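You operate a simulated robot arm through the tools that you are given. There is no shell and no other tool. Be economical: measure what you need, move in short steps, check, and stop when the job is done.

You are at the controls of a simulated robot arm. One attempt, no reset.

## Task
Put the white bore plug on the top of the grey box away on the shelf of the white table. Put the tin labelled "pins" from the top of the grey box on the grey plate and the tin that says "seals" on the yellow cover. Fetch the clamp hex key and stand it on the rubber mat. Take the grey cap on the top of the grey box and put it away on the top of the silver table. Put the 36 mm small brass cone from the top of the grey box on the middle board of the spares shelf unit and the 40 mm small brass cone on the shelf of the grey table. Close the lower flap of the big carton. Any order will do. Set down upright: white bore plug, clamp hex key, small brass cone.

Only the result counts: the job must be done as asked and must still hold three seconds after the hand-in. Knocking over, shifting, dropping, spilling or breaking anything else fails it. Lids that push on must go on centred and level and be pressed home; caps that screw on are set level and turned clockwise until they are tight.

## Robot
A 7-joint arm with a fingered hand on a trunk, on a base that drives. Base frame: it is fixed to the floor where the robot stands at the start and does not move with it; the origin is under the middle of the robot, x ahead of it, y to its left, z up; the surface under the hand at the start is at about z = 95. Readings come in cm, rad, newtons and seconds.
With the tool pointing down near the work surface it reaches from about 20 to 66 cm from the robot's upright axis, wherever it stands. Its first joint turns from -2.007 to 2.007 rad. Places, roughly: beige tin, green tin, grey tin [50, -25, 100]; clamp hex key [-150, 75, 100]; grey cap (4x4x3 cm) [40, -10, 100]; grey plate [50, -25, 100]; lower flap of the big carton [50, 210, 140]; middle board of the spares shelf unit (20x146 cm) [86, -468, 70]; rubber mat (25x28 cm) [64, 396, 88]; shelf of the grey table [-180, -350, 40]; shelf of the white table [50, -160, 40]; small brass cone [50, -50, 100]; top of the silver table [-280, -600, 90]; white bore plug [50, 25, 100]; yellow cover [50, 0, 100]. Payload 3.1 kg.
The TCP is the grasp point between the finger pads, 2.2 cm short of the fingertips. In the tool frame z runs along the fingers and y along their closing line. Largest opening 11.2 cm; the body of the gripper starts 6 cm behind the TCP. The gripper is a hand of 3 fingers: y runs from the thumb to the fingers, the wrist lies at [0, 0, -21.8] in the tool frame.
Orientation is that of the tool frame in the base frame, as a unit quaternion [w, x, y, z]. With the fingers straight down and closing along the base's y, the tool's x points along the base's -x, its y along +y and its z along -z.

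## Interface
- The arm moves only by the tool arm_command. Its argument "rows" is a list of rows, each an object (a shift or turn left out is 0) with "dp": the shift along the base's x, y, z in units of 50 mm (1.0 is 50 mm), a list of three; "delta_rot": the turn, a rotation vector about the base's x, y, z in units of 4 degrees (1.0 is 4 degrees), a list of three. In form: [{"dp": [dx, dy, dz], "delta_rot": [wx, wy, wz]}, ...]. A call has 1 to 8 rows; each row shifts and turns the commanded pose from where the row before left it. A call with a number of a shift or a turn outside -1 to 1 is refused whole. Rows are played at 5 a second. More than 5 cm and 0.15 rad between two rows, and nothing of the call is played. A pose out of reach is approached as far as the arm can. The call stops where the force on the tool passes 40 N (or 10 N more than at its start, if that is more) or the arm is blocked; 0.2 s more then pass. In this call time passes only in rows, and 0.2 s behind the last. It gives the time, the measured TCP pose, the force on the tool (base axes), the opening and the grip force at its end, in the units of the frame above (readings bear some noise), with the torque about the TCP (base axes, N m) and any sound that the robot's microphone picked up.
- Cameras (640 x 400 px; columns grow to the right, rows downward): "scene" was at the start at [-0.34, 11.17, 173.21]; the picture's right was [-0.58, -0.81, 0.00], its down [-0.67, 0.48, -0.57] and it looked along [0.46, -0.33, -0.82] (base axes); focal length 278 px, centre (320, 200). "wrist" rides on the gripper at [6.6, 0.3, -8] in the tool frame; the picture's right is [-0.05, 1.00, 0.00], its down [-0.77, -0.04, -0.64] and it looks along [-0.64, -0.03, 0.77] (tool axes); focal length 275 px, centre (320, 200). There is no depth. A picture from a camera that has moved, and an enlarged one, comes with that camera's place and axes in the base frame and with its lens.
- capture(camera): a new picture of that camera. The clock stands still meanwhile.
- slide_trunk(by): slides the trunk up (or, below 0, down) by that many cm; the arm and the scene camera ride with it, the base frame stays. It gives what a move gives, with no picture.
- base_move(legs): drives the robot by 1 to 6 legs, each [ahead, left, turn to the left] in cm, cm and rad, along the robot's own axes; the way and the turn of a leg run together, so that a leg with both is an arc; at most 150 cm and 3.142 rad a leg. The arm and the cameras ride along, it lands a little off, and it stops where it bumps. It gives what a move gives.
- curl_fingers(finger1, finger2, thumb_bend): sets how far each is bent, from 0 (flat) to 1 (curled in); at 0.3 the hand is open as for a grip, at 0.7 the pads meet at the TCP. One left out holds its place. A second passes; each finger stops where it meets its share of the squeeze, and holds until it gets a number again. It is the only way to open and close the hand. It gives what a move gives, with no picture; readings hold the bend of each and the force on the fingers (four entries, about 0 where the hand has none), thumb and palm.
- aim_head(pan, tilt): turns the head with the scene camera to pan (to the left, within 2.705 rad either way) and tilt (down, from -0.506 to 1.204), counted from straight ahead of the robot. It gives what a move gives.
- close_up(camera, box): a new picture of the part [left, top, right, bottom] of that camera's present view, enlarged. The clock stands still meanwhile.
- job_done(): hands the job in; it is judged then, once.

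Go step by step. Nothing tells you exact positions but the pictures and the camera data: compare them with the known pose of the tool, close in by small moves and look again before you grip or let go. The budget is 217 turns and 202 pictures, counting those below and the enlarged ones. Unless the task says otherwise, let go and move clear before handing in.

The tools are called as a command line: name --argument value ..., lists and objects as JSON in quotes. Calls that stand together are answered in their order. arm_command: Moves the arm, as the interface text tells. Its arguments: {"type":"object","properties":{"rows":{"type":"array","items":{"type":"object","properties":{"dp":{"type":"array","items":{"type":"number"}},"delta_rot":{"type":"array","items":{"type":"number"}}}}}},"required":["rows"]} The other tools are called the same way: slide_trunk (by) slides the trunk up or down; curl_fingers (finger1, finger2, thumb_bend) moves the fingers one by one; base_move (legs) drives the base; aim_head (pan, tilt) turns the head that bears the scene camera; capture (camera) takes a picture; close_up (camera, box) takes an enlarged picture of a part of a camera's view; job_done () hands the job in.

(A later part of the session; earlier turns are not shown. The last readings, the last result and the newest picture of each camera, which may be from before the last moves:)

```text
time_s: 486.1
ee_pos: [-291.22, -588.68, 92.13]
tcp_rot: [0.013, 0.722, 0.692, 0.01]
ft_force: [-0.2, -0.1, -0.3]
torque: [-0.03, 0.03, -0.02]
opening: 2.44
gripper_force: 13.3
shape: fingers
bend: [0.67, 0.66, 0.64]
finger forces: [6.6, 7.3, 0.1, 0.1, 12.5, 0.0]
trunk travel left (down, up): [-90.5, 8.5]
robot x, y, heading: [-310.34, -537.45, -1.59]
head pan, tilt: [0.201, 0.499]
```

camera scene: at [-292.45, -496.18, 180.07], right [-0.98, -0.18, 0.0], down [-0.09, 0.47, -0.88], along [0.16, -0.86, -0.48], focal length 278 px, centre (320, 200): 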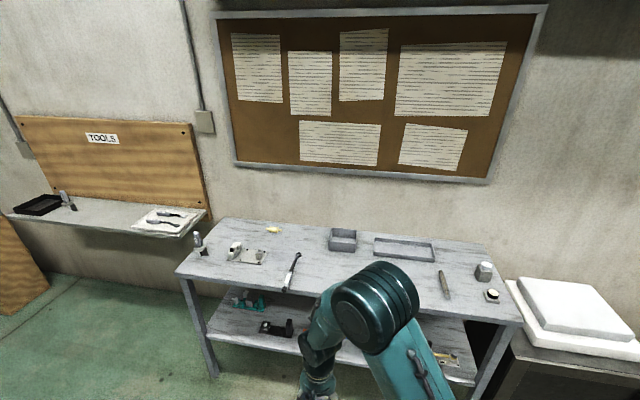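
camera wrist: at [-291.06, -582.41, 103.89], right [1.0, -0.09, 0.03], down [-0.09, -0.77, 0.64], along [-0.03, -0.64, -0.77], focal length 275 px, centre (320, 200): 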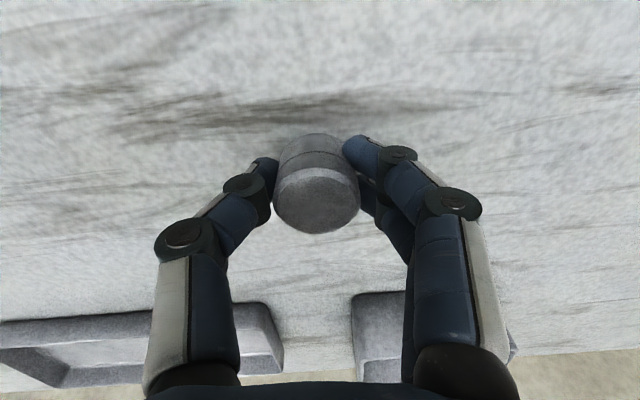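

arm_command --rows '[{"dp": [0, 0, -0.04]}, {"dp": [0, 0, -0.04]}, {"dp": [0, 0, -0.04]}, {"dp": [0, 0, -0.04]}, {"dp": [0, 0, -0.04]}, {"dp": [0, 0, -0.04]}]'

close_up --camera "wrist" --box '[230, 100, 410, 260]'

```text
time_s: 487.6
ee_pos: [-291.37, -588.83, 91.04]
tcp_rot: [0.013, 0.721, 0.693, 0.01]
ft_force: [0.1, 0.3, 0.1]
torque: [0.03, -0.03, 0.02]
opening: 2.46
gripper_force: 13.6
shape: fingers
bend: [0.67, 0.66, 0.64]
finger forces: [6.6, 7.4, 0.1, 0.0, 12.5, 0.0]
trunk travel left (down, up): [-90.5, 8.5]
robot x, y, heading: [-310.24, -536.95, -1.594]
head pan, tilt: [0.201, 0.499]
```

```text
2.50 times, centred on (320, 180) of wrist
camera zoom: at [-291.09, -582.15, 98.98], right [1.0, -0.09, 0.03], down [-0.09, -0.77, 0.64], along [-0.03, -0.64, -0.77], focal length 688 px, centre (320, 250)
```

zoom: 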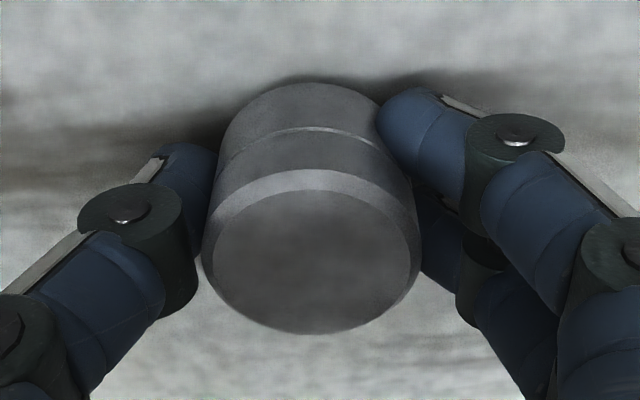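

arm_command --rows '[{"dp": [0, 0, -0.04]}, {"dp": [0, 0, -0.04]}, {"dp": [0, 0, -0.04]}, {"dp": [0, 0, -0.04]}, {"dp": [0, 0, -0.04]}, {"dp": [0, 0, -0.04]}]'

```text
time_s: 488.8
ee_pos: [-291.44, -588.83, 90.5]
tcp_rot: [0.018, 0.722, 0.692, 0.008]
ft_force: [-4.4, 4.8, 29.3]
torque: [0.21, 0.81, -0.13]
opening: 2.45
gripper_force: 28.7
shape: fingers
bend: [0.67, 0.66, 0.68]
finger forces: [7.1, 7.9, 0.0, 0.1, 42.8, 0.0]
trunk travel left (down, up): [-90.5, 8.5]
robot x, y, heading: [-309.94, -537.02, -1.595]
head pan, tilt: [0.201, 0.499]
stopped in row 5: the force on the tool passed its limit at 43 N (the readings are from after the stop); the commanded pose is now the measured one
```

Contact. I back off 2 mm, release, rise and check.

arm_command --rows '[{"dp": [0, 0, 0.05]}]'

curl_fingers --finger1 0.5 --finger2 0.5 --thumb_bend 0.5

arm_command --rows '[{"dp": [0, 0, 0.1]}, {"dp": [0, 0, 0.5]}, {"dp": [0, 0, 0.9]}, {"dp": [0, 0, 0.9]}]'

capture --camera "wrist"

```text
time_s: 489.1
ee_pos: [-291.44, -588.83, 90.65]
tcp_rot: [0.016, 0.722, 0.692, 0.008]
ft_force: [-2.8, 4.7, 15.8]
torque: [0.16, 0.51, -0.12]
opening: 2.46
gripper_force: 20.8
shape: fingers
bend: [0.67, 0.66, 0.67]
finger forces: [6.5, 7.1, 0.0, 0.1, 28.6, 0.0]
trunk travel left (down, up): [-90.5, 8.5]
robot x, y, heading: [-309.97, -537.3, -1.591]
head pan, tilt: [0.201, 0.499]
```

```text
time_s: 490.1
ee_pos: [-291.32, -588.84, 90.77]
tcp_rot: [0.018, 0.722, 0.691, 0.007]
ft_force: [3.9, 0.6, 35.7]
torque: [0.19, 0.86, -0.08]
opening: 4.38
gripper_force: 17.8
shape: fingers
bend: [0.5, 0.5, 0.57]
finger forces: [0.1, 0.1, 0.0, 0.0, 36.0, 0.0]
trunk travel left (down, up): [-90.5, 8.5]
robot x, y, heading: [-310.56, -536.47, -1.592]
head pan, tilt: [0.201, 0.499]
```

```text
time_s: 491.1
ee_pos: [-290.97, -589.01, 102.8]
tcp_rot: [0.016, 0.722, 0.691, 0.01]
ft_force: [0.1, 0.2, -0.3]
torque: [-0.04, -0.03, -0.04]
opening: 5.45
gripper_force: 0.0
shape: fingers
bend: [0.5, 0.5, 0.5]
finger forces: [0.0, 0.1, 0.1, 0.1, 0.2, 0.1]
trunk travel left (down, up): [-90.5, 8.5]
robot x, y, heading: [-310.21, -537.6, -1.599]
head pan, tilt: [0.201, 0.499]
```

```text
41 pictures are left
camera wrist: at [-290.78, -582.35, 110.76], right [1.0, -0.09, 0.04], down [-0.09, -0.76, 0.64], along [-0.03, -0.64, -0.77], focal length 275 px, centre (320, 200)
```

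wrist: 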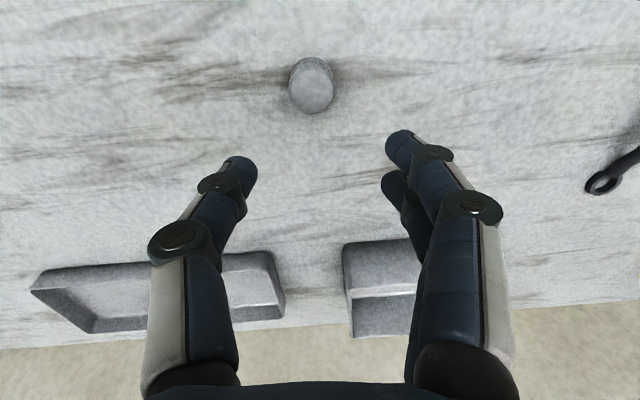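

The cap is on the silver table. Now the clamp hex key on the green table: driving there and looking.

base_move --legs '[[-45, 0, 0], [0, 0, 1.59], [0, 150, 0], [0, 107, 0], [150, 0, 0], [112, 0, 0]]'

base_move --legs '[[0, 150, 0], [0, 75, 0], [0, 0, 1.571], [0, 75, 0]]'

slide_trunk --by 8

aim_head --pan 0.1 --tilt 0.75

capture --camera "scene"

```text
time_s: 522.2
ee_pos: [-7.03, -202.13, 102.84]
tcp_rot: [0.003, -0.026, 1.0, 0.018]
ft_force: [-0.7, -0.8, 0.3]
torque: [0.0, 0.0, 0.01]
opening: 5.46
gripper_force: 0.0
shape: fingers
bend: [0.5, 0.5, 0.5]
finger forces: [0.0, 0.1, 0.0, 0.0, 0.0, 0.1]
trunk travel left (down, up): [-90.5, 8.5]
robot x, y, heading: [-57.2, -226.25, 0.072]
head pan, tilt: [0.201, 0.499]
```

```text
time_s: 540.8
ee_pos: [-170.8, 47.48, 102.66]
tcp_rot: [0.01, 0.715, -0.699, -0.015]
ft_force: [0.1, 0.6, 0.1]
torque: [0.02, 0.02, 0.03]
opening: 5.44
gripper_force: 0.0
shape: fingers
bend: [0.5, 0.5, 0.5]
finger forces: [0.0, 0.1, 0.0, 0.1, 0.0, 0.0]
trunk travel left (down, up): [-90.5, 8.5]
robot x, y, heading: [-148.4, -2.88, 1.617]
head pan, tilt: [0.201, 0.499]
```

```text
time_s: 542.0
ee_pos: [-170.8, 47.5, 110.77]
tcp_rot: [0.009, 0.715, -0.699, -0.014]
ft_force: [0.3, -0.7, -0.4]
torque: [0.0, -0.03, 0.03]
opening: 5.45
gripper_force: 0.0
shape: fingers
bend: [0.5, 0.5, 0.5]
finger forces: [0.0, 0.1, 0.0, 0.0, 0.0, 0.0]
trunk travel left (down, up): [-98.5, 0.5]
robot x, y, heading: [-148.34, -3.37, 1.612]
head pan, tilt: [0.201, 0.499]
```

```text
time_s: 542.7
ee_pos: [-170.86, 47.58, 110.72]
tcp_rot: [0.01, 0.715, -0.699, -0.015]
ft_force: [0.1, 0.0, -0.7]
torque: [0.0, 0.01, -0.02]
opening: 5.47
gripper_force: 0.0
shape: fingers
bend: [0.5, 0.5, 0.5]
finger forces: [0.1, 0.0, 0.0, 0.0, 0.1, 0.1]
trunk travel left (down, up): [-98.5, 0.5]
robot x, y, heading: [-147.96, -2.98, 1.612]
head pan, tilt: [0.099, 0.75]
```

```text
40 pictures are left
camera scene: at [-164.61, -1.5, 185.89], right [0.99, 0.14, 0.0], down [0.1, -0.67, -0.73], along [-0.1, 0.72, -0.68], focal length 278 px, centre (320, 200)
```

scene: 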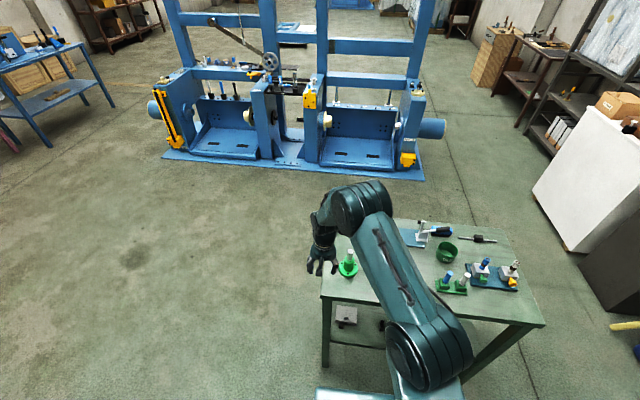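

close_up --camera "scene" --box '[320, 205, 540, 320]'

```text
2.91 times, centred on (430, 262) of scene
camera zoom: at [-164.61, -1.5, 185.89], right [0.99, 0.14, 0.0], down [0.1, -0.67, -0.73], along [-0.1, 0.72, -0.68], focal length 807 px, centre (0, 18)
```

zoom: 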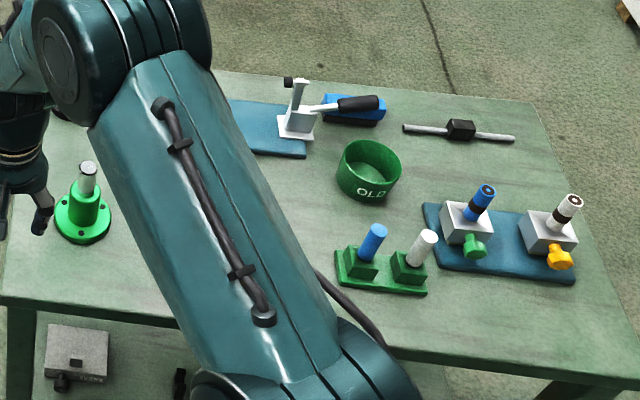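

Part of the table is hidden by the arm. I move the hand up over the table's middle and look with the wrist camera.

arm_command --rows '[{"dp": [0.3, -0.3, 0.8]}, {"dp": [0.5, -0.3, 0.8]}, {"dp": [0.9, 0, 0.3]}, {"dp": [0.9, 0, 0]}, {"dp": [0.9, 0, 0]}]'

capture --camera "wrist"

```text
time_s: 543.9
ee_pos: [-152.92, 44.7, 120.46]
tcp_rot: [0.009, 0.716, -0.698, -0.017]
ft_force: [0.8, 0.4, -0.5]
torque: [0.02, 0.03, 0.01]
opening: 5.44
gripper_force: 0.0
shape: fingers
bend: [0.5, 0.5, 0.5]
finger forces: [0.0, 0.0, 0.1, 0.0, 0.1, 0.0]
trunk travel left (down, up): [-98.5, 0.5]
robot x, y, heading: [-148.43, -3.11, 1.607]
head pan, tilt: [0.099, 0.75]
```

```text
38 pictures are left
camera wrist: at [-152.89, 37.97, 128.41], right [-1.0, 0.02, 0.04], down [0.04, 0.77, 0.64], along [-0.01, 0.64, -0.77], focal length 275 px, centre (320, 200)
```

wrist: 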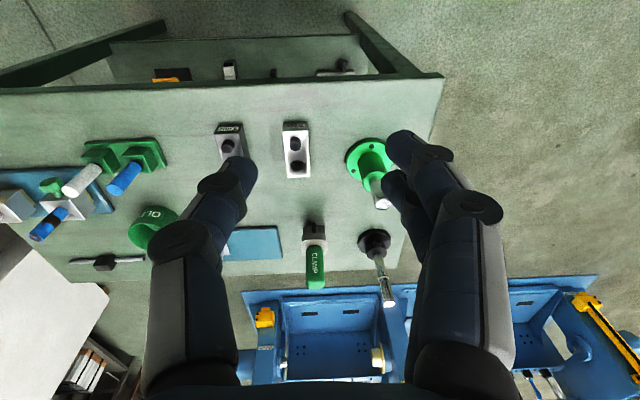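

close_up --camera "wrist" --box '[200, 110, 420, 310]'

```text
2.00 times, centred on (310, 210) of wrist
camera zoom: at [-152.89, 37.97, 128.41], right [-1.0, 0.02, 0.04], down [0.04, 0.77, 0.64], along [-0.01, 0.64, -0.77], focal length 551 px, centre (340, 180)
```

zoom: 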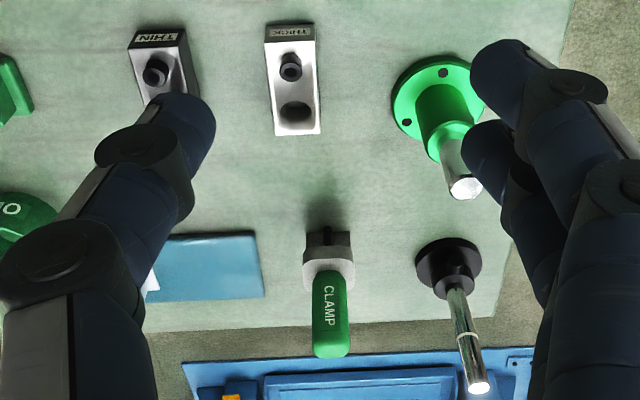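

The "CLAMP" key with green handle stands at about [-152, 69.5]. I move over it and look closer.

arm_command --rows '[{"dp": [0.03, 0.9, 0]}, {"dp": [0.03, 0.9, 0]}, {"dp": [0.03, 0.9, 0]}, {"dp": [0.03, 0.9, 0]}, {"dp": [0.03, 0.9, 0]}]'

capture --camera "wrist"

```text
time_s: 545.1
ee_pos: [-152.51, 63.52, 120.4]
tcp_rot: [0.009, 0.715, -0.699, -0.015]
ft_force: [0.1, -0.3, 0.2]
torque: [0.01, -0.03, 0.04]
opening: 5.44
gripper_force: 0.1
shape: fingers
bend: [0.5, 0.5, 0.5]
finger forces: [0.0, 0.0, 0.0, 0.0, 0.0, 0.0]
out of reach, approached as far as the arm can: row 5
trunk travel left (down, up): [-98.5, 0.5]
robot x, y, heading: [-148.36, -3.19, 1.616]
head pan, tilt: [0.099, 0.75]
```

```text
36 pictures are left
camera wrist: at [-152.42, 56.86, 128.26], right [-1.0, 0.02, 0.04], down [0.04, 0.77, 0.64], along [-0.01, 0.64, -0.77], focal length 275 px, centre (320, 200)
```

wrist: 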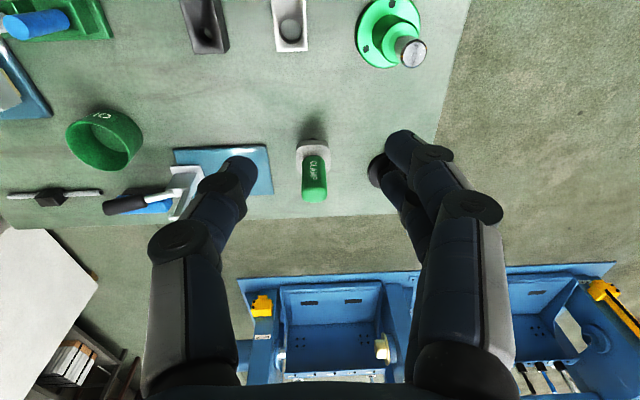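

Key at about [-152.2, 73]. I drive 9.6 cm closer, align, and go lower.

base_move --legs '[[9.6, 0, 0]]'

arm_command --rows '[{"dp": [0.12, 0, -0.8]}, {"dp": [0, 0, -0.8]}, {"dp": [0, 0, -0.8]}]'

capture --camera "wrist"

```text
time_s: 546.3
ee_pos: [-152.9, 73.33, 120.48]
tcp_rot: [0.009, 0.715, -0.699, -0.015]
ft_force: [-0.3, -0.1, 0.3]
torque: [-0.02, -0.02, 0.02]
opening: 5.47
gripper_force: 0.1
shape: fingers
bend: [0.5, 0.5, 0.5]
finger forces: [0.0, 0.0, 0.0, 0.0, 0.0, 0.0]
trunk travel left (down, up): [-98.5, 0.5]
robot x, y, heading: [-148.71, 6.42, 1.615]
head pan, tilt: [0.099, 0.75]
```

```text
time_s: 547.1
ee_pos: [-152.24, 72.44, 108.62]
tcp_rot: [0.01, 0.715, -0.699, -0.015]
ft_force: [-0.6, 0.9, 1.1]
torque: [-0.03, 0.01, 0.03]
opening: 5.47
gripper_force: 0.1
shape: fingers
bend: [0.5, 0.5, 0.5]
finger forces: [0.0, 0.1, 0.1, 0.0, 0.1, 0.1]
out of reach, approached as far as the arm can: row 2, 3
trunk travel left (down, up): [-98.5, 0.5]
robot x, y, heading: [-148.83, 6.89, 1.613]
head pan, tilt: [0.099, 0.75]
```

```text
35 pictures are left
camera wrist: at [-152.13, 65.79, 116.48], right [-1.0, 0.03, 0.04], down [0.04, 0.77, 0.64], along [-0.01, 0.64, -0.77], focal length 275 px, centre (320, 200)
```

wrist: 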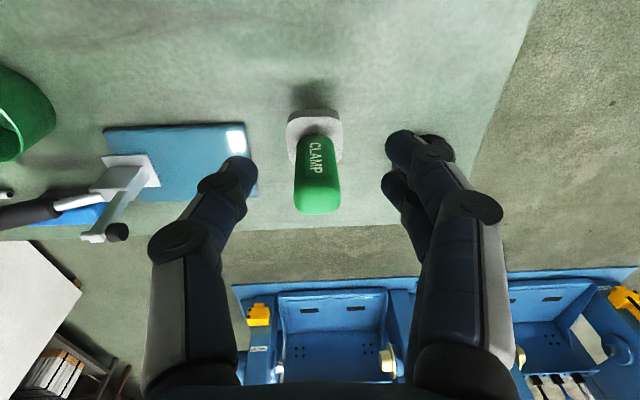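

base_move --legs '[[6, 0, 0]]'

arm_command --rows '[{"dp": [0.06, -0.45, 0]}, {"dp": [0, -0.45, 0]}]'

close_up --camera "wrist" --box '[230, 80, 410, 240]'

```text
time_s: 548.0
ee_pos: [-152.56, 78.11, 108.87]
tcp_rot: [0.008, 0.715, -0.699, -0.017]
ft_force: [0.0, 0.0, 1.8]
torque: [-0.01, 0.01, 0.02]
opening: 5.47
gripper_force: 0.1
shape: fingers
bend: [0.5, 0.5, 0.5]
finger forces: [0.0, 0.1, 0.0, 0.1, 0.0, 0.0]
trunk travel left (down, up): [-98.5, 0.5]
robot x, y, heading: [-149.11, 12.43, 1.616]
head pan, tilt: [0.099, 0.75]
```

```text
time_s: 548.6
ee_pos: [-152.3, 73.82, 108.6]
tcp_rot: [0.008, 0.715, -0.699, -0.017]
ft_force: [0.2, -0.4, -0.9]
torque: [0.01, 0.02, 0.0]
opening: 5.46
gripper_force: 0.0
shape: fingers
bend: [0.5, 0.5, 0.5]
finger forces: [0.1, 0.0, 0.1, 0.0, 0.1, 0.1]
trunk travel left (down, up): [-98.5, 0.5]
robot x, y, heading: [-148.79, 12.53, 1.613]
head pan, tilt: [0.099, 0.75]
```

```text
2.50 times, centred on (320, 160) of wrist
camera zoom: at [-152.14, 67.1, 116.47], right [-1.0, 0.02, 0.04], down [0.04, 0.76, 0.64], along [-0.01, 0.64, -0.76], focal length 688 px, centre (320, 300)
```

zoom: 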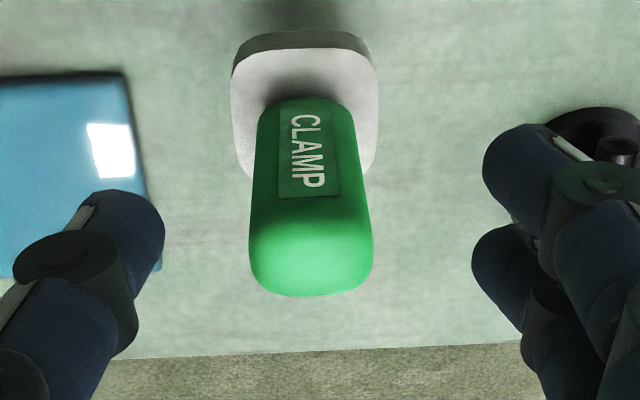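

The key is a green handle labelled CLAMP on a small pale base. I lower around the handle and grip.

arm_command --rows '[{"dp": [0.04, 0.08, -0.55]}, {"dp": [0, 0, -0.55]}]'

curl_fingers --finger1 0.72 --finger2 0.72 --thumb_bend 0.72

arm_command --rows '[{"dp": [0, 0, 0.3]}, {"dp": [0, 0, 0.6]}, {"dp": [0, 0, 0.8]}, {"dp": [0, 0, 0.8]}]'

capture --camera "wrist"

```text
time_s: 549.2
ee_pos: [-152.18, 74.24, 103.02]
tcp_rot: [0.008, 0.715, -0.699, -0.016]
ft_force: [0.4, -0.8, -0.7]
torque: [0.04, -0.01, 0.01]
opening: 5.46
gripper_force: 0.0
shape: fingers
bend: [0.5, 0.5, 0.5]
finger forces: [0.0, 0.0, 0.1, 0.0, 0.0, 0.0]
trunk travel left (down, up): [-98.5, 0.5]
robot x, y, heading: [-149.05, 12.74, 1.615]
head pan, tilt: [0.099, 0.75]
```

```text
time_s: 550.2
ee_pos: [-152.16, 74.19, 103.03]
tcp_rot: [0.008, 0.715, -0.699, -0.016]
ft_force: [0.1, 0.2, -0.2]
torque: [0.02, -0.02, 0.0]
opening: 0.0
gripper_force: 0.1
shape: fingers
bend: [0.72, 0.72, 0.72]
finger forces: [0.1, 0.0, 0.0, 0.0, 0.0, 0.0]
trunk travel left (down, up): [-98.5, 0.5]
robot x, y, heading: [-148.95, 12.61, 1.616]
head pan, tilt: [0.099, 0.75]
```

```text
time_s: 551.2
ee_pos: [-151.95, 74.16, 115.96]
tcp_rot: [0.009, 0.715, -0.699, -0.016]
ft_force: [-0.5, 0.0, -0.1]
torque: [-0.02, 0.03, 0.02]
opening: 0.0
gripper_force: 0.1
shape: fingers
bend: [0.72, 0.72, 0.72]
finger forces: [0.1, 0.0, 0.0, 0.1, 0.0, 0.0]
trunk travel left (down, up): [-98.5, 0.5]
robot x, y, heading: [-148.9, 12.5, 1.617]
head pan, tilt: [0.099, 0.75]
```

```text
33 pictures are left
camera wrist: at [-151.83, 67.47, 123.82], right [-1.0, 0.02, 0.04], down [0.04, 0.77, 0.64], along [-0.01, 0.64, -0.77], focal length 275 px, centre (320, 200)
```

wrist: 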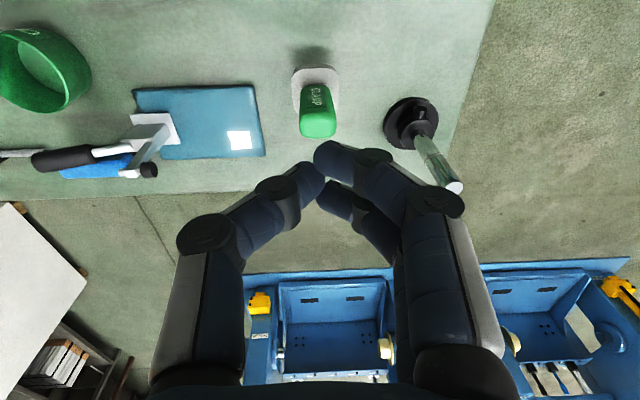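

The fingers closed above the key: triangulating from several views, the table is at z≈89.5 and the key stands at y≈77, top z≈102. I open, move forward and go lower.

curl_fingers --finger1 0.46 --finger2 0.46 --thumb_bend 0.46

base_move --legs '[[4, 0, 0]]'

arm_command --rows '[{"dp": [0.04, -0.2, -0.5]}, {"dp": [0, 0, -0.8]}, {"dp": [0, 0, -0.8]}]'

capture --camera "wrist"

```text
time_s: 552.2
ee_pos: [-151.93, 74.3, 115.84]
tcp_rot: [0.009, 0.715, -0.699, -0.016]
ft_force: [-0.5, -0.4, 0.3]
torque: [0.01, -0.01, 0.02]
opening: 6.61
gripper_force: 0.2
shape: fingers
bend: [0.46, 0.46, 0.46]
finger forces: [0.0, 0.0, 0.0, 0.0, 0.0, 0.0]
trunk travel left (down, up): [-98.5, 0.5]
robot x, y, heading: [-148.72, 12.49, 1.619]
head pan, tilt: [0.099, 0.75]
```

```text
time_s: 553.1
ee_pos: [-152.2, 77.72, 116.05]
tcp_rot: [0.007, 0.715, -0.699, -0.017]
ft_force: [-0.1, -0.5, 0.4]
torque: [0.0, 0.02, 0.01]
opening: 6.59
gripper_force: 0.1
shape: fingers
bend: [0.46, 0.46, 0.46]
finger forces: [0.0, 0.0, 0.1, 0.0, 0.0, 0.0]
trunk travel left (down, up): [-98.5, 0.5]
robot x, y, heading: [-149.51, 16.35, 1.615]
head pan, tilt: [0.099, 0.75]
```

```text
time_s: 553.9
ee_pos: [-151.86, 77.19, 104.99]
tcp_rot: [0.009, 0.715, -0.699, -0.016]
ft_force: [0.3, -0.3, 0.5]
torque: [-0.01, 0.03, 0.0]
opening: 6.59
gripper_force: 0.1
shape: fingers
bend: [0.46, 0.46, 0.46]
finger forces: [0.0, 0.1, 0.0, 0.0, 0.0, 0.1]
trunk travel left (down, up): [-98.5, 0.5]
robot x, y, heading: [-148.98, 16.6, 1.613]
head pan, tilt: [0.099, 0.75]
```

```text
32 pictures are left
camera wrist: at [-151.72, 70.48, 112.98], right [-1.0, 0.02, 0.04], down [0.04, 0.77, 0.64], along [-0.01, 0.64, -0.77], focal length 275 px, centre (320, 200)
```

wrist: 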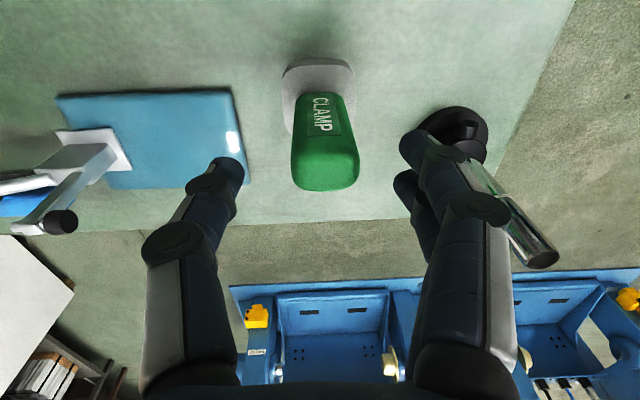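

Handle centred at about [-152.1, 77.6]. I lower 7.8 cm and grip.

arm_command --rows '[{"dp": [-0.04, 0.07, -0.5]}, {"dp": [0, 0, -0.55]}, {"dp": [0, 0, -0.5]}]'

curl_fingers --finger1 0.72 --finger2 0.72 --thumb_bend 0.72

arm_command --rows '[{"dp": [0, 0, 0.1]}, {"dp": [0, 0, 0.3]}]'

capture --camera "wrist"

```text
time_s: 554.7
ee_pos: [-152.06, 77.35, 97.77]
tcp_rot: [0.008, 0.715, -0.699, -0.016]
ft_force: [0.0, 1.0, 0.4]
torque: [-0.02, -0.01, 0.01]
opening: 6.57
gripper_force: 0.1
shape: fingers
bend: [0.46, 0.46, 0.46]
finger forces: [0.0, 0.1, 0.0, 0.0, 0.0, 0.1]
trunk travel left (down, up): [-98.5, 0.5]
robot x, y, heading: [-149.16, 16.68, 1.617]
head pan, tilt: [0.099, 0.75]
```

```text
time_s: 555.7
ee_pos: [-152.12, 77.26, 97.87]
tcp_rot: [0.009, 0.715, -0.698, -0.017]
ft_force: [-1.7, 4.2, 6.8]
torque: [0.08, -0.09, -0.08]
opening: 2.8
gripper_force: 19.0
shape: fingers
bend: [0.6, 0.61, 0.65]
finger forces: [8.9, 8.3, 0.0, 0.1, 19.8, 0.0]
trunk travel left (down, up): [-98.5, 0.5]
robot x, y, heading: [-149.22, 16.28, 1.619]
head pan, tilt: [0.099, 0.75]
```

```text
time_s: 556.3
ee_pos: [-151.88, 77.25, 99.85]
tcp_rot: [0.009, 0.715, -0.699, -0.016]
ft_force: [0.3, 0.4, -2.8]
torque: [0.0, 0.01, -0.02]
opening: 2.67
gripper_force: 13.1
shape: fingers
bend: [0.62, 0.63, 0.65]
finger forces: [6.5, 6.5, 0.0, 0.0, 13.0, 0.0]
trunk travel left (down, up): [-98.5, 0.5]
robot x, y, heading: [-149.16, 16.79, 1.617]
head pan, tilt: [0.099, 0.75]
```

```text
31 pictures are left
camera wrist: at [-151.91, 70.63, 107.8], right [-1.0, 0.02, 0.04], down [0.04, 0.77, 0.64], along [-0.01, 0.64, -0.77], focal length 275 px, centre (320, 200)
```

wrist: 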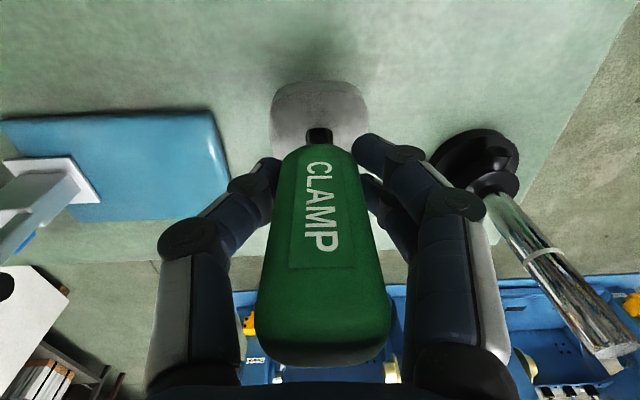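

Gripped; a black shaft appears above the pale base. I lift further to see whether the base comes along.

arm_command --rows '[{"dp": [0, 0, 0.5]}, {"dp": [0, 0, 0.7]}, {"dp": [0, 0, 0.7]}, {"dp": [0, 0, 0.7]}]'

capture --camera "wrist"

```text
time_s: 557.3
ee_pos: [-151.82, 77.28, 112.64]
tcp_rot: [0.009, 0.715, -0.699, -0.015]
ft_force: [0.3, 0.2, -2.6]
torque: [-0.01, 0.02, 0.01]
opening: 2.66
gripper_force: 13.3
shape: fingers
bend: [0.62, 0.63, 0.65]
finger forces: [6.6, 6.4, 0.0, 0.0, 13.1, 0.0]
trunk travel left (down, up): [-98.5, 0.5]
robot x, y, heading: [-148.84, 16.49, 1.615]
head pan, tilt: [0.099, 0.75]
```

```text
30 pictures are left
camera wrist: at [-151.81, 70.62, 120.51], right [-1.0, 0.02, 0.04], down [0.04, 0.77, 0.64], along [-0.01, 0.64, -0.77], focal length 275 px, centre (320, 200)
```

wrist: 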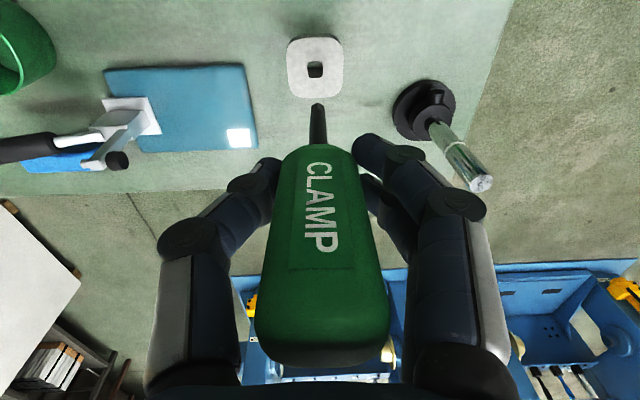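

The holder stays and the key comes out with its short black shaft. I drive to the rubber mat's bench along the left aisle, then look.

base_move --legs '[[-20, 0, -0.046], [0, -112, 0], [150, 0, 0], [120, 0, 0]]'

aim_head --pan -0.75 --tilt 0.5

capture --camera "scene"

```text
time_s: 576.9
ee_pos: [-43.2, 329.87, 112.49]
tcp_rot: [0.009, 0.709, -0.705, -0.016]
ft_force: [0.1, -0.5, -1.9]
torque: [0.06, 0.0, -0.03]
opening: 2.68
gripper_force: 12.8
shape: fingers
bend: [0.62, 0.63, 0.65]
finger forces: [6.6, 6.4, 0.0, 0.1, 13.1, 0.0]
trunk travel left (down, up): [-98.5, 0.5]
robot x, y, heading: [-41.34, 269.17, 1.599]
head pan, tilt: [0.099, 0.75]
```

```text
time_s: 578.1
ee_pos: [-43.1, 329.88, 112.61]
tcp_rot: [0.01, 0.709, -0.705, -0.015]
ft_force: [-0.3, 0.3, -1.0]
torque: [-0.02, 0.02, -0.02]
opening: 2.69
gripper_force: 13.1
shape: fingers
bend: [0.62, 0.63, 0.65]
finger forces: [6.6, 6.4, 0.1, 0.0, 13.1, 0.1]
trunk travel left (down, up): [-98.5, 0.5]
robot x, y, heading: [-41.65, 269.1, 1.6]
head pan, tilt: [-0.75, 0.499]
```

```text
29 pictures are left
camera scene: at [-50.76, 269.52, 188.08], right [0.75, -0.66, 0.0], down [-0.32, -0.36, -0.88], along [0.58, 0.66, -0.48], focal length 278 px, centre (320, 200)
```

scene: 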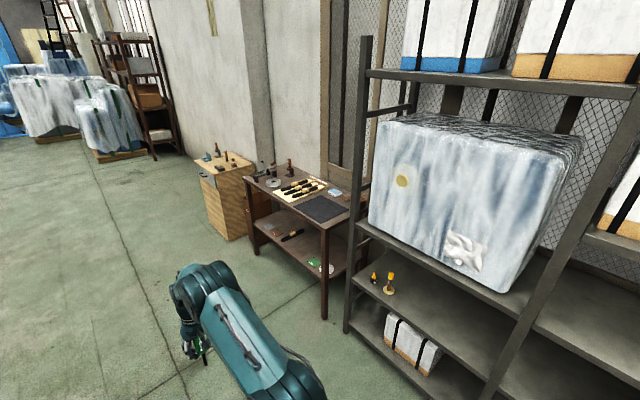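

The dark rubber mat is at [63, 396] on the brown bench. I drive in front of it, face it, and yaw the hand 90° so both cameras together show the key's lean.

base_move --legs '[[127, 0, 0], [0, 0, -1.6], [38, 0, 0]]'

arm_command --rows '[{"delta_rot": [0, 0, 1]}, {"delta_rot": [0, 0, 1]}, {"delta_rot": [0, 0, 1]}, {"delta_rot": [0, 0, 1]}, {"delta_rot": [0, 0, 1]}, {"delta_rot": [0, 0, 1]}, {"delta_rot": [0, 0, 1]}, {"delta_rot": [0, 0, 1]}]'

arm_command --rows '[{"delta_rot": [0, 0, 1]}, {"delta_rot": [0, 0, 1]}, {"delta_rot": [0, 0, 1]}, {"delta_rot": [0, 0, 1]}, {"delta_rot": [0, 0, 1]}, {"delta_rot": [0, 0, 1]}, {"delta_rot": [0, 0, 1]}, {"delta_rot": [0, 0, 1]}]'

arm_command --rows '[{"delta_rot": [0, 0, 1]}, {"delta_rot": [0, 0, 1]}, {"delta_rot": [0, 0, 1]}, {"delta_rot": [0, 0, 1]}, {"delta_rot": [0, 0, 1]}, {"delta_rot": [0, 0, 1]}]'

aim_head --pan -0.1 --tilt 0.75

capture --camera "scene"

```text
time_s: 590.3
ee_pos: [53.87, 398.86, 112.59]
tcp_rot: [0.005, -0.006, 1.0, 0.018]
ft_force: [0.7, -0.6, -1.9]
torque: [0.01, -0.02, -0.01]
opening: 2.64
gripper_force: 13.0
shape: fingers
bend: [0.62, 0.63, 0.65]
finger forces: [6.5, 6.5, 0.1, 0.1, 13.0, 0.0]
trunk travel left (down, up): [-98.5, 0.5]
robot x, y, heading: [-7.02, 397.2, 0.036]
head pan, tilt: [-0.75, 0.499]
```

```text
time_s: 592.1
ee_pos: [54.04, 398.78, 112.57]
tcp_rot: [0.001, -0.282, 0.959, 0.018]
ft_force: [0.4, -0.4, -1.1]
torque: [-0.01, 0.01, 0.01]
opening: 2.64
gripper_force: 13.0
shape: fingers
bend: [0.62, 0.63, 0.65]
finger forces: [6.5, 6.3, 0.1, 0.0, 13.1, 0.0]
trunk travel left (down, up): [-98.5, 0.5]
robot x, y, heading: [-7.15, 396.93, 0.031]
head pan, tilt: [-0.75, 0.499]
```

```text
time_s: 593.9
ee_pos: [54.07, 398.94, 112.54]
tcp_rot: [-0.005, -0.536, 0.844, 0.017]
ft_force: [0.3, -0.2, -1.2]
torque: [-0.06, 0.02, 0.0]
opening: 2.64
gripper_force: 12.7
shape: fingers
bend: [0.62, 0.63, 0.65]
finger forces: [6.5, 6.3, 0.0, 0.0, 13.0, 0.0]
trunk travel left (down, up): [-98.5, 0.5]
robot x, y, heading: [-6.3, 396.48, 0.032]
head pan, tilt: [-0.75, 0.499]
```

```text
time_s: 595.3
ee_pos: [54.02, 398.79, 112.57]
tcp_rot: [-0.009, -0.699, 0.715, 0.017]
ft_force: [1.0, 0.4, -2.1]
torque: [-0.01, 0.03, 0.02]
opening: 2.63
gripper_force: 13.1
shape: fingers
bend: [0.62, 0.63, 0.65]
finger forces: [6.5, 6.4, 0.1, 0.1, 13.0, 0.1]
trunk travel left (down, up): [-98.5, 0.5]
robot x, y, heading: [-6.82, 396.76, 0.035]
head pan, tilt: [-0.75, 0.499]
```

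```text
time_s: 596.4
ee_pos: [53.97, 398.72, 112.56]
tcp_rot: [-0.009, -0.699, 0.715, 0.017]
ft_force: [-0.5, -0.1, -1.9]
torque: [0.02, -0.01, 0.02]
opening: 2.64
gripper_force: 12.6
shape: fingers
bend: [0.62, 0.63, 0.65]
finger forces: [6.5, 6.4, 0.1, 0.0, 13.0, 0.1]
trunk travel left (down, up): [-98.5, 0.5]
robot x, y, heading: [-6.72, 397.02, 0.036]
head pan, tilt: [-0.099, 0.75]
```

```text
28 pictures are left
camera scene: at [-5.23, 411.28, 185.89], right [-0.07, -1.0, 0.0], down [-0.68, 0.05, -0.73], along [0.73, -0.05, -0.68], focal length 278 px, centre (320, 200)
```

scene: 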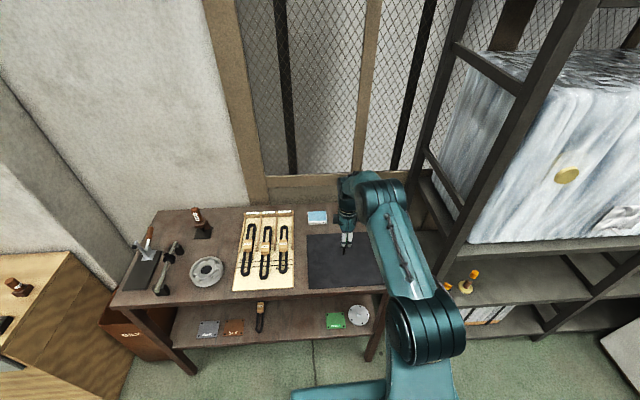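

arm_command --rows '[{"dp": [0.5, -0.25, 0]}, {"dp": [0.5, -0.2, 0]}, {"dp": [0.5, 0, -0.5]}]'

close_up --camera "scene" --box '[310, 180, 390, 280]'

capture --camera "wrist"

```text
time_s: 597.2
ee_pos: [56.85, 397.02, 111.05]
tcp_rot: [-0.01, -0.699, 0.715, 0.016]
ft_force: [1.1, 0.2, -1.6]
torque: [0.01, 0.02, -0.02]
opening: 2.63
gripper_force: 12.9
shape: fingers
bend: [0.63, 0.64, 0.65]
finger forces: [6.6, 6.5, 0.1, 0.0, 12.9, 0.0]
out of reach, approached as far as the arm can: row 2, 3
trunk travel left (down, up): [-98.5, 0.5]
robot x, y, heading: [-6.8, 396.73, 0.033]
head pan, tilt: [-0.099, 0.75]
```

```text
4.00 times, centred on (350, 230) of scene
camera zoom: at [-5.3, 411.34, 185.89], right [-0.07, -1.0, 0.0], down [-0.68, 0.04, -0.73], along [0.73, -0.05, -0.68], focal length 1110 px, centre (200, 80)
```

zoom: 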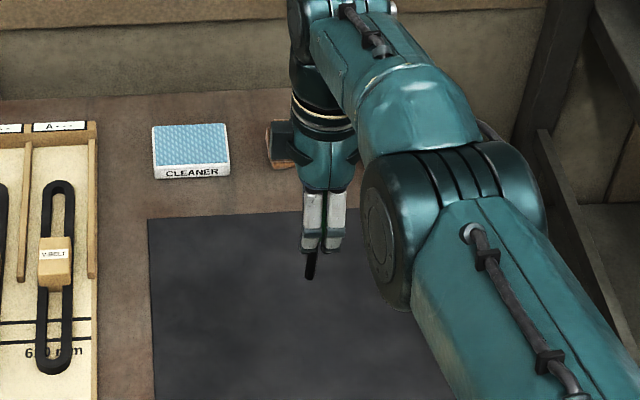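

```text
26 pictures are left
camera wrist: at [56.69, 390.37, 119.05], right [-1.0, 0.07, 0.04], down [0.08, 0.76, 0.64], along [0.02, 0.64, -0.77], focal length 275 px, centre (320, 200)
```

wrist: 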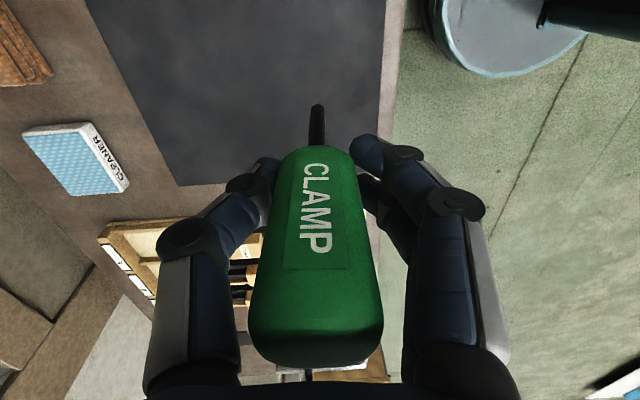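

The key is parallel to the hand; the hand itself leans about 2°. I correct that, drive 6 cm forward over the mat and lower partway.

base_move --legs '[[6, 0, 0]]'

arm_command --rows '[{"delta_rot": [-0.13, -0.53, 0]}, {"dp": [0, 0, -0.7]}, {"dp": [0, 0, -0.7]}, {"dp": [0, 0, -0.6]}]'

close_up --camera "scene" --box '[310, 180, 390, 280]'

```text
time_s: 598.1
ee_pos: [62.77, 397.28, 111.37]
tcp_rot: [-0.008, -0.699, 0.715, 0.015]
ft_force: [-0.1, -0.5, -2.4]
torque: [-0.02, 0.01, -0.01]
opening: 2.63
gripper_force: 12.9
shape: fingers
bend: [0.63, 0.64, 0.65]
finger forces: [6.7, 6.4, 0.0, 0.0, 13.0, 0.0]
trunk travel left (down, up): [-98.5, 0.5]
robot x, y, heading: [-0.95, 396.92, 0.036]
head pan, tilt: [-0.099, 0.75]
```

```text
time_s: 599.1
ee_pos: [61.5, 397.05, 102.1]
tcp_rot: [0.002, -0.699, 0.715, -0.001]
ft_force: [-0.2, 0.7, -2.2]
torque: [0.01, -0.01, -0.01]
opening: 2.66
gripper_force: 12.6
shape: fingers
bend: [0.63, 0.64, 0.65]
finger forces: [6.4, 6.2, 0.0, 0.1, 12.7, 0.0]
out of reach, approached as far as the arm can: row 3, 4
trunk travel left (down, up): [-98.5, 0.5]
robot x, y, heading: [-1.22, 396.72, 0.031]
head pan, tilt: [-0.099, 0.75]
```

```text
4.00 times, centred on (350, 230) of scene
camera zoom: at [0.48, 411.34, 185.9], right [-0.07, -1.0, 0.0], down [-0.68, 0.05, -0.73], along [0.73, -0.05, -0.68], focal length 1110 px, centre (200, 80)
```

zoom: 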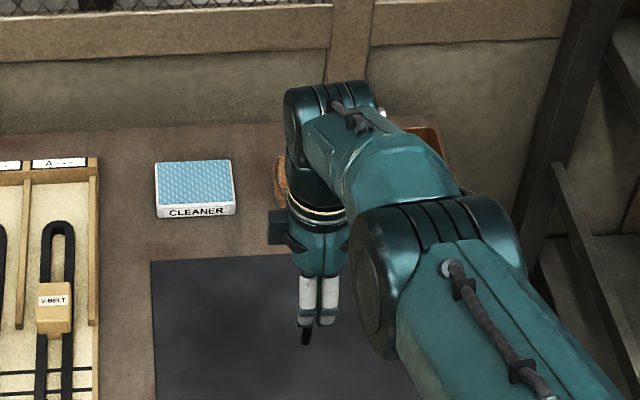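

Hand exactly vertical now. I lower the rest with the trunk.

slide_trunk --by -2.5

close_up --camera "scene" --box '[325, 235, 365, 285]'

```text
time_s: 599.8
ee_pos: [61.6, 397.17, 99.55]
tcp_rot: [0.001, -0.699, 0.715, 0.0]
ft_force: [0.8, -0.5, -0.9]
torque: [-0.01, -0.03, 0.0]
opening: 2.61
gripper_force: 12.3
shape: fingers
bend: [0.63, 0.64, 0.65]
finger forces: [6.4, 6.3, 0.0, 0.0, 12.8, 0.1]
trunk travel left (down, up): [-96.0, 3.0]
robot x, y, heading: [-0.66, 396.76, 0.034]
head pan, tilt: [-0.099, 0.75]
```

```text
8.00 times, centred on (345, 260) of scene
camera zoom: at [0.77, 411.52, 183.38], right [-0.07, -1.0, 0.0], down [-0.68, 0.04, -0.73], along [0.73, -0.05, -0.68], focal length 2220 px, centre (120, -280)
```

zoom: 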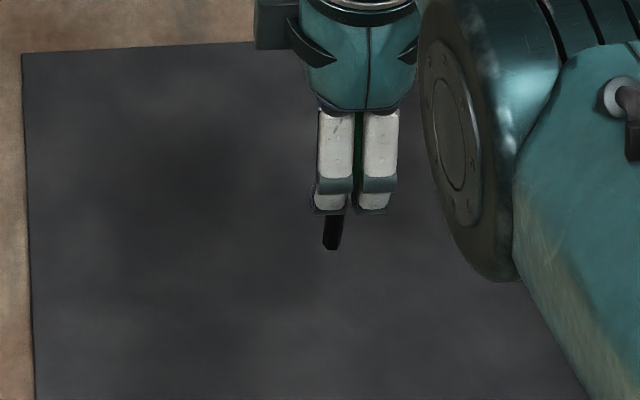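

close_up --camera "scene" --box '[338, 246, 358, 270]'

close_up --camera "wrist" --box '[240, 80, 400, 380]'

```text
16.00 times, centred on (348, 258) of scene
camera zoom: at [0.77, 411.52, 183.38], right [-0.07, -1.0, 0.0], down [-0.68, 0.04, -0.73], along [0.73, -0.05, -0.68], focal length 4441 px, centre (-128, -728)
```

zoom: 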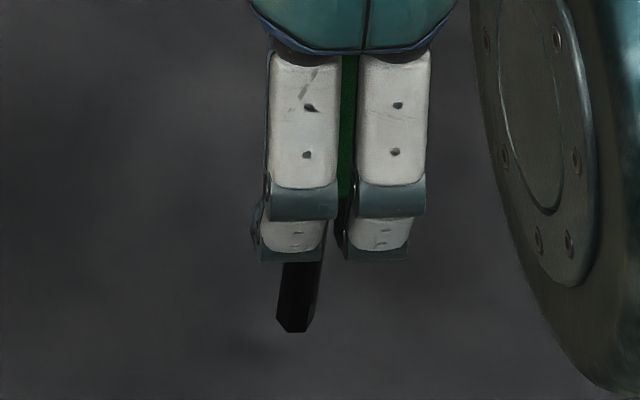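

```text
1.33 times, centred on (320, 230) of wrist
camera zoom: at [61.15, 390.61, 107.45], right [-1.0, 0.07, 0.0], down [0.05, 0.77, 0.64], along [0.04, 0.64, -0.77], focal length 367 px, centre (320, 160)
```

zoom: 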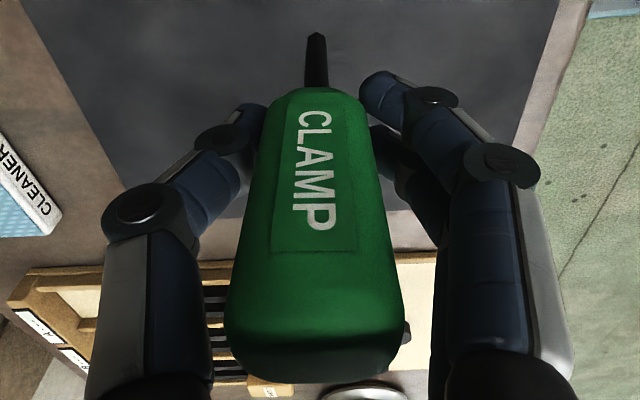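

Both views show the shaft vertical within about 1°. A tiny correction, then lower by trunk until contact.

arm_command --rows '[{"dp": [-0.1, 0, 0], "delta_rot": [-0.2, 0, 0]}]'

slide_trunk --by -0.8

slide_trunk --by -0.3

slide_trunk --by -0.2

```text
time_s: 600.2
ee_pos: [61.18, 397.28, 99.53]
tcp_rot: [-0.003, -0.699, 0.715, -0.004]
ft_force: [0.3, -0.4, -2.0]
torque: [0.04, 0.0, 0.03]
opening: 2.63
gripper_force: 12.4
shape: fingers
bend: [0.63, 0.64, 0.65]
finger forces: [6.3, 6.2, 0.0, 0.0, 12.7, 0.0]
trunk travel left (down, up): [-96.0, 3.0]
robot x, y, heading: [-0.85, 396.88, 0.04]
head pan, tilt: [-0.099, 0.75]
```

```text
time_s: 600.8
ee_pos: [61.29, 397.23, 98.73]
tcp_rot: [-0.004, -0.699, 0.715, -0.005]
ft_force: [-0.3, -0.5, -1.5]
torque: [-0.01, -0.02, 0.0]
opening: 2.64
gripper_force: 12.1
shape: fingers
bend: [0.63, 0.64, 0.65]
finger forces: [6.4, 6.3, 0.1, 0.0, 12.6, 0.1]
trunk travel left (down, up): [-95.2, 3.8]
robot x, y, heading: [-0.62, 396.71, 0.034]
head pan, tilt: [-0.099, 0.75]
```

```text
time_s: 601.3
ee_pos: [61.26, 397.33, 98.37]
tcp_rot: [-0.003, -0.698, 0.716, -0.006]
ft_force: [0.0, 0.2, -1.6]
torque: [0.03, 0.01, 0.01]
opening: 2.66
gripper_force: 13.2
shape: fingers
bend: [0.63, 0.64, 0.65]
finger forces: [6.4, 6.4, 0.0, 0.0, 12.7, 0.0]
trunk travel left (down, up): [-94.9, 4.1]
robot x, y, heading: [-0.83, 397.13, 0.031]
head pan, tilt: [-0.099, 0.75]
```

```text
time_s: 601.9
ee_pos: [61.24, 397.21, 98.24]
tcp_rot: [-0.003, -0.699, 0.715, -0.005]
ft_force: [0.5, 0.8, -1.7]
torque: [0.02, 0.02, 0.0]
opening: 2.64
gripper_force: 12.7
shape: fingers
bend: [0.63, 0.64, 0.65]
finger forces: [6.4, 6.3, 0.1, 0.0, 12.7, 0.1]
trunk travel left (down, up): [-94.7, 4.3]
robot x, y, heading: [-1.01, 396.97, 0.037]
head pan, tilt: [-0.099, 0.75]
```

slide_trunk --by -0.3

slide_trunk --by -0.2

slide_trunk --by -0.2

```text
time_s: 602.4
ee_pos: [61.29, 397.11, 97.88]
tcp_rot: [-0.004, -0.7, 0.715, -0.005]
ft_force: [-0.6, 0.0, -0.8]
torque: [-0.01, 0.03, 0.0]
opening: 2.62
gripper_force: 12.8
shape: fingers
bend: [0.63, 0.64, 0.65]
finger forces: [6.4, 6.3, 0.1, 0.0, 12.7, 0.1]
trunk travel left (down, up): [-94.4, 4.6]
robot x, y, heading: [-0.96, 396.84, 0.034]
head pan, tilt: [-0.099, 0.75]
```

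```text
time_s: 602.9
ee_pos: [61.12, 397.23, 97.72]
tcp_rot: [-0.004, -0.699, 0.715, -0.005]
ft_force: [0.0, -0.1, -1.2]
torque: [-0.02, -0.01, 0.01]
opening: 2.62
gripper_force: 12.7
shape: fingers
bend: [0.63, 0.64, 0.65]
finger forces: [6.4, 6.3, 0.0, 0.0, 12.6, 0.1]
trunk travel left (down, up): [-94.2, 4.8]
robot x, y, heading: [-0.78, 396.79, 0.032]
head pan, tilt: [-0.099, 0.75]
```

```text
time_s: 603.4
ee_pos: [61.13, 397.24, 97.48]
tcp_rot: [-0.004, -0.699, 0.715, -0.005]
ft_force: [0.9, 0.4, -1.3]
torque: [0.0, 0.01, 0.0]
opening: 2.61
gripper_force: 12.8
shape: fingers
bend: [0.63, 0.64, 0.65]
finger forces: [6.4, 6.3, 0.0, 0.0, 12.6, 0.0]
trunk travel left (down, up): [-94.0, 5.0]
robot x, y, heading: [-0.88, 396.89, 0.033]
head pan, tilt: [-0.099, 0.75]
```

slide_trunk --by -0.2

slide_trunk --by -0.2

slide_trunk --by -0.2

slide_trunk --by -0.2

```text
time_s: 603.9
ee_pos: [61.2, 397.23, 97.21]
tcp_rot: [-0.004, -0.699, 0.715, -0.004]
ft_force: [0.0, 0.5, -2.2]
torque: [-0.01, 0.02, -0.01]
opening: 2.61
gripper_force: 13.3
shape: fingers
bend: [0.63, 0.64, 0.65]
finger forces: [6.3, 6.3, 0.0, 0.0, 12.7, 0.0]
trunk travel left (down, up): [-93.8, 5.2]
robot x, y, heading: [-0.94, 396.79, 0.034]
head pan, tilt: [-0.099, 0.75]
```

```text
time_s: 604.5
ee_pos: [61.2, 397.3, 97.1]
tcp_rot: [-0.004, -0.698, 0.716, -0.004]
ft_force: [0.0, -0.1, -2.1]
torque: [-0.01, -0.03, 0.01]
opening: 2.64
gripper_force: 12.9
shape: fingers
bend: [0.63, 0.64, 0.65]
finger forces: [6.4, 6.3, 0.1, 0.1, 12.7, 0.1]
trunk travel left (down, up): [-93.6, 5.4]
robot x, y, heading: [-0.72, 396.92, 0.035]
head pan, tilt: [-0.099, 0.75]
```

```text
time_s: 605.0
ee_pos: [61.12, 397.26, 96.91]
tcp_rot: [-0.004, -0.699, 0.715, -0.005]
ft_force: [-0.1, 0.2, 0.8]
torque: [0.03, -0.01, 0.0]
opening: 2.65
gripper_force: 13.3
shape: fingers
bend: [0.63, 0.64, 0.65]
finger forces: [6.5, 6.5, 0.1, 0.0, 13.0, 0.0]
trunk travel left (down, up): [-93.4, 5.6]
robot x, y, heading: [-0.95, 396.93, 0.035]
head pan, tilt: [-0.099, 0.75]
```

```text
time_s: 605.5
ee_pos: [61.05, 397.33, 96.88]
tcp_rot: [-0.002, -0.699, 0.715, -0.006]
ft_force: [0.0, 1.0, 9.7]
torque: [-0.01, -0.04, -0.02]
opening: 2.62
gripper_force: 14.5
shape: fingers
bend: [0.64, 0.64, 0.65]
finger forces: [7.3, 7.1, 0.0, 0.1, 14.7, 0.0]
trunk travel left (down, up): [-93.2, 5.8]
robot x, y, heading: [-0.88, 396.79, 0.032]
head pan, tilt: [-0.099, 0.75]
```

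Contact at 10 N with almost no lateral force or torque. I ease slightly and open symmetrically.

slide_trunk --by 0.1

curl_fingers --finger1 0.5 --finger2 0.5 --thumb_bend 0.51

capture --camera "wrist"

```text
time_s: 606.0
ee_pos: [61.13, 397.18, 96.9]
tcp_rot: [-0.003, -0.699, 0.715, -0.005]
ft_force: [1.7, 0.3, 7.2]
torque: [0.01, -0.05, 0.0]
opening: 2.61
gripper_force: 13.5
shape: fingers
bend: [0.64, 0.64, 0.65]
finger forces: [7.0, 6.9, 0.0, 0.0, 14.5, 0.0]
trunk travel left (down, up): [-93.3, 5.7]
robot x, y, heading: [-0.88, 396.88, 0.024]
head pan, tilt: [-0.099, 0.75]
```

```text
time_s: 607.0
ee_pos: [61.07, 397.19, 96.76]
tcp_rot: [-0.004, -0.699, 0.716, -0.005]
ft_force: [-0.6, 0.6, 0.3]
torque: [-0.01, 0.02, -0.01]
opening: 5.3
gripper_force: 0.0
shape: fingers
bend: [0.5, 0.5, 0.51]
finger forces: [0.1, 0.0, 0.1, 0.0, 0.0, 0.0]
trunk travel left (down, up): [-93.3, 5.7]
robot x, y, heading: [-0.87, 397.03, 0.038]
head pan, tilt: [-0.099, 0.75]
```

```text
21 pictures are left
camera wrist: at [60.66, 390.76, 104.9], right [-1.0, 0.07, 0.0], down [0.05, 0.78, 0.63], along [0.05, 0.62, -0.78], focal length 275 px, centre (320, 200)
```

wrist: 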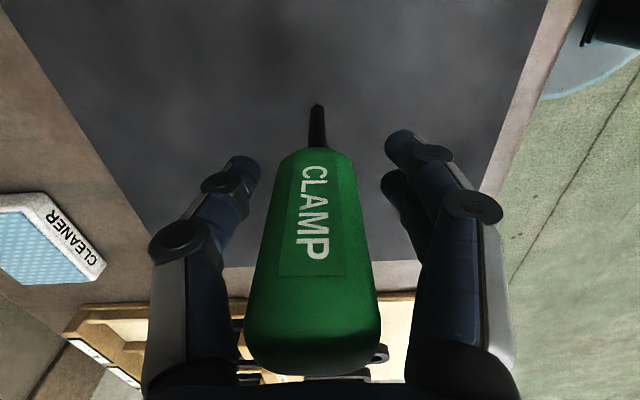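

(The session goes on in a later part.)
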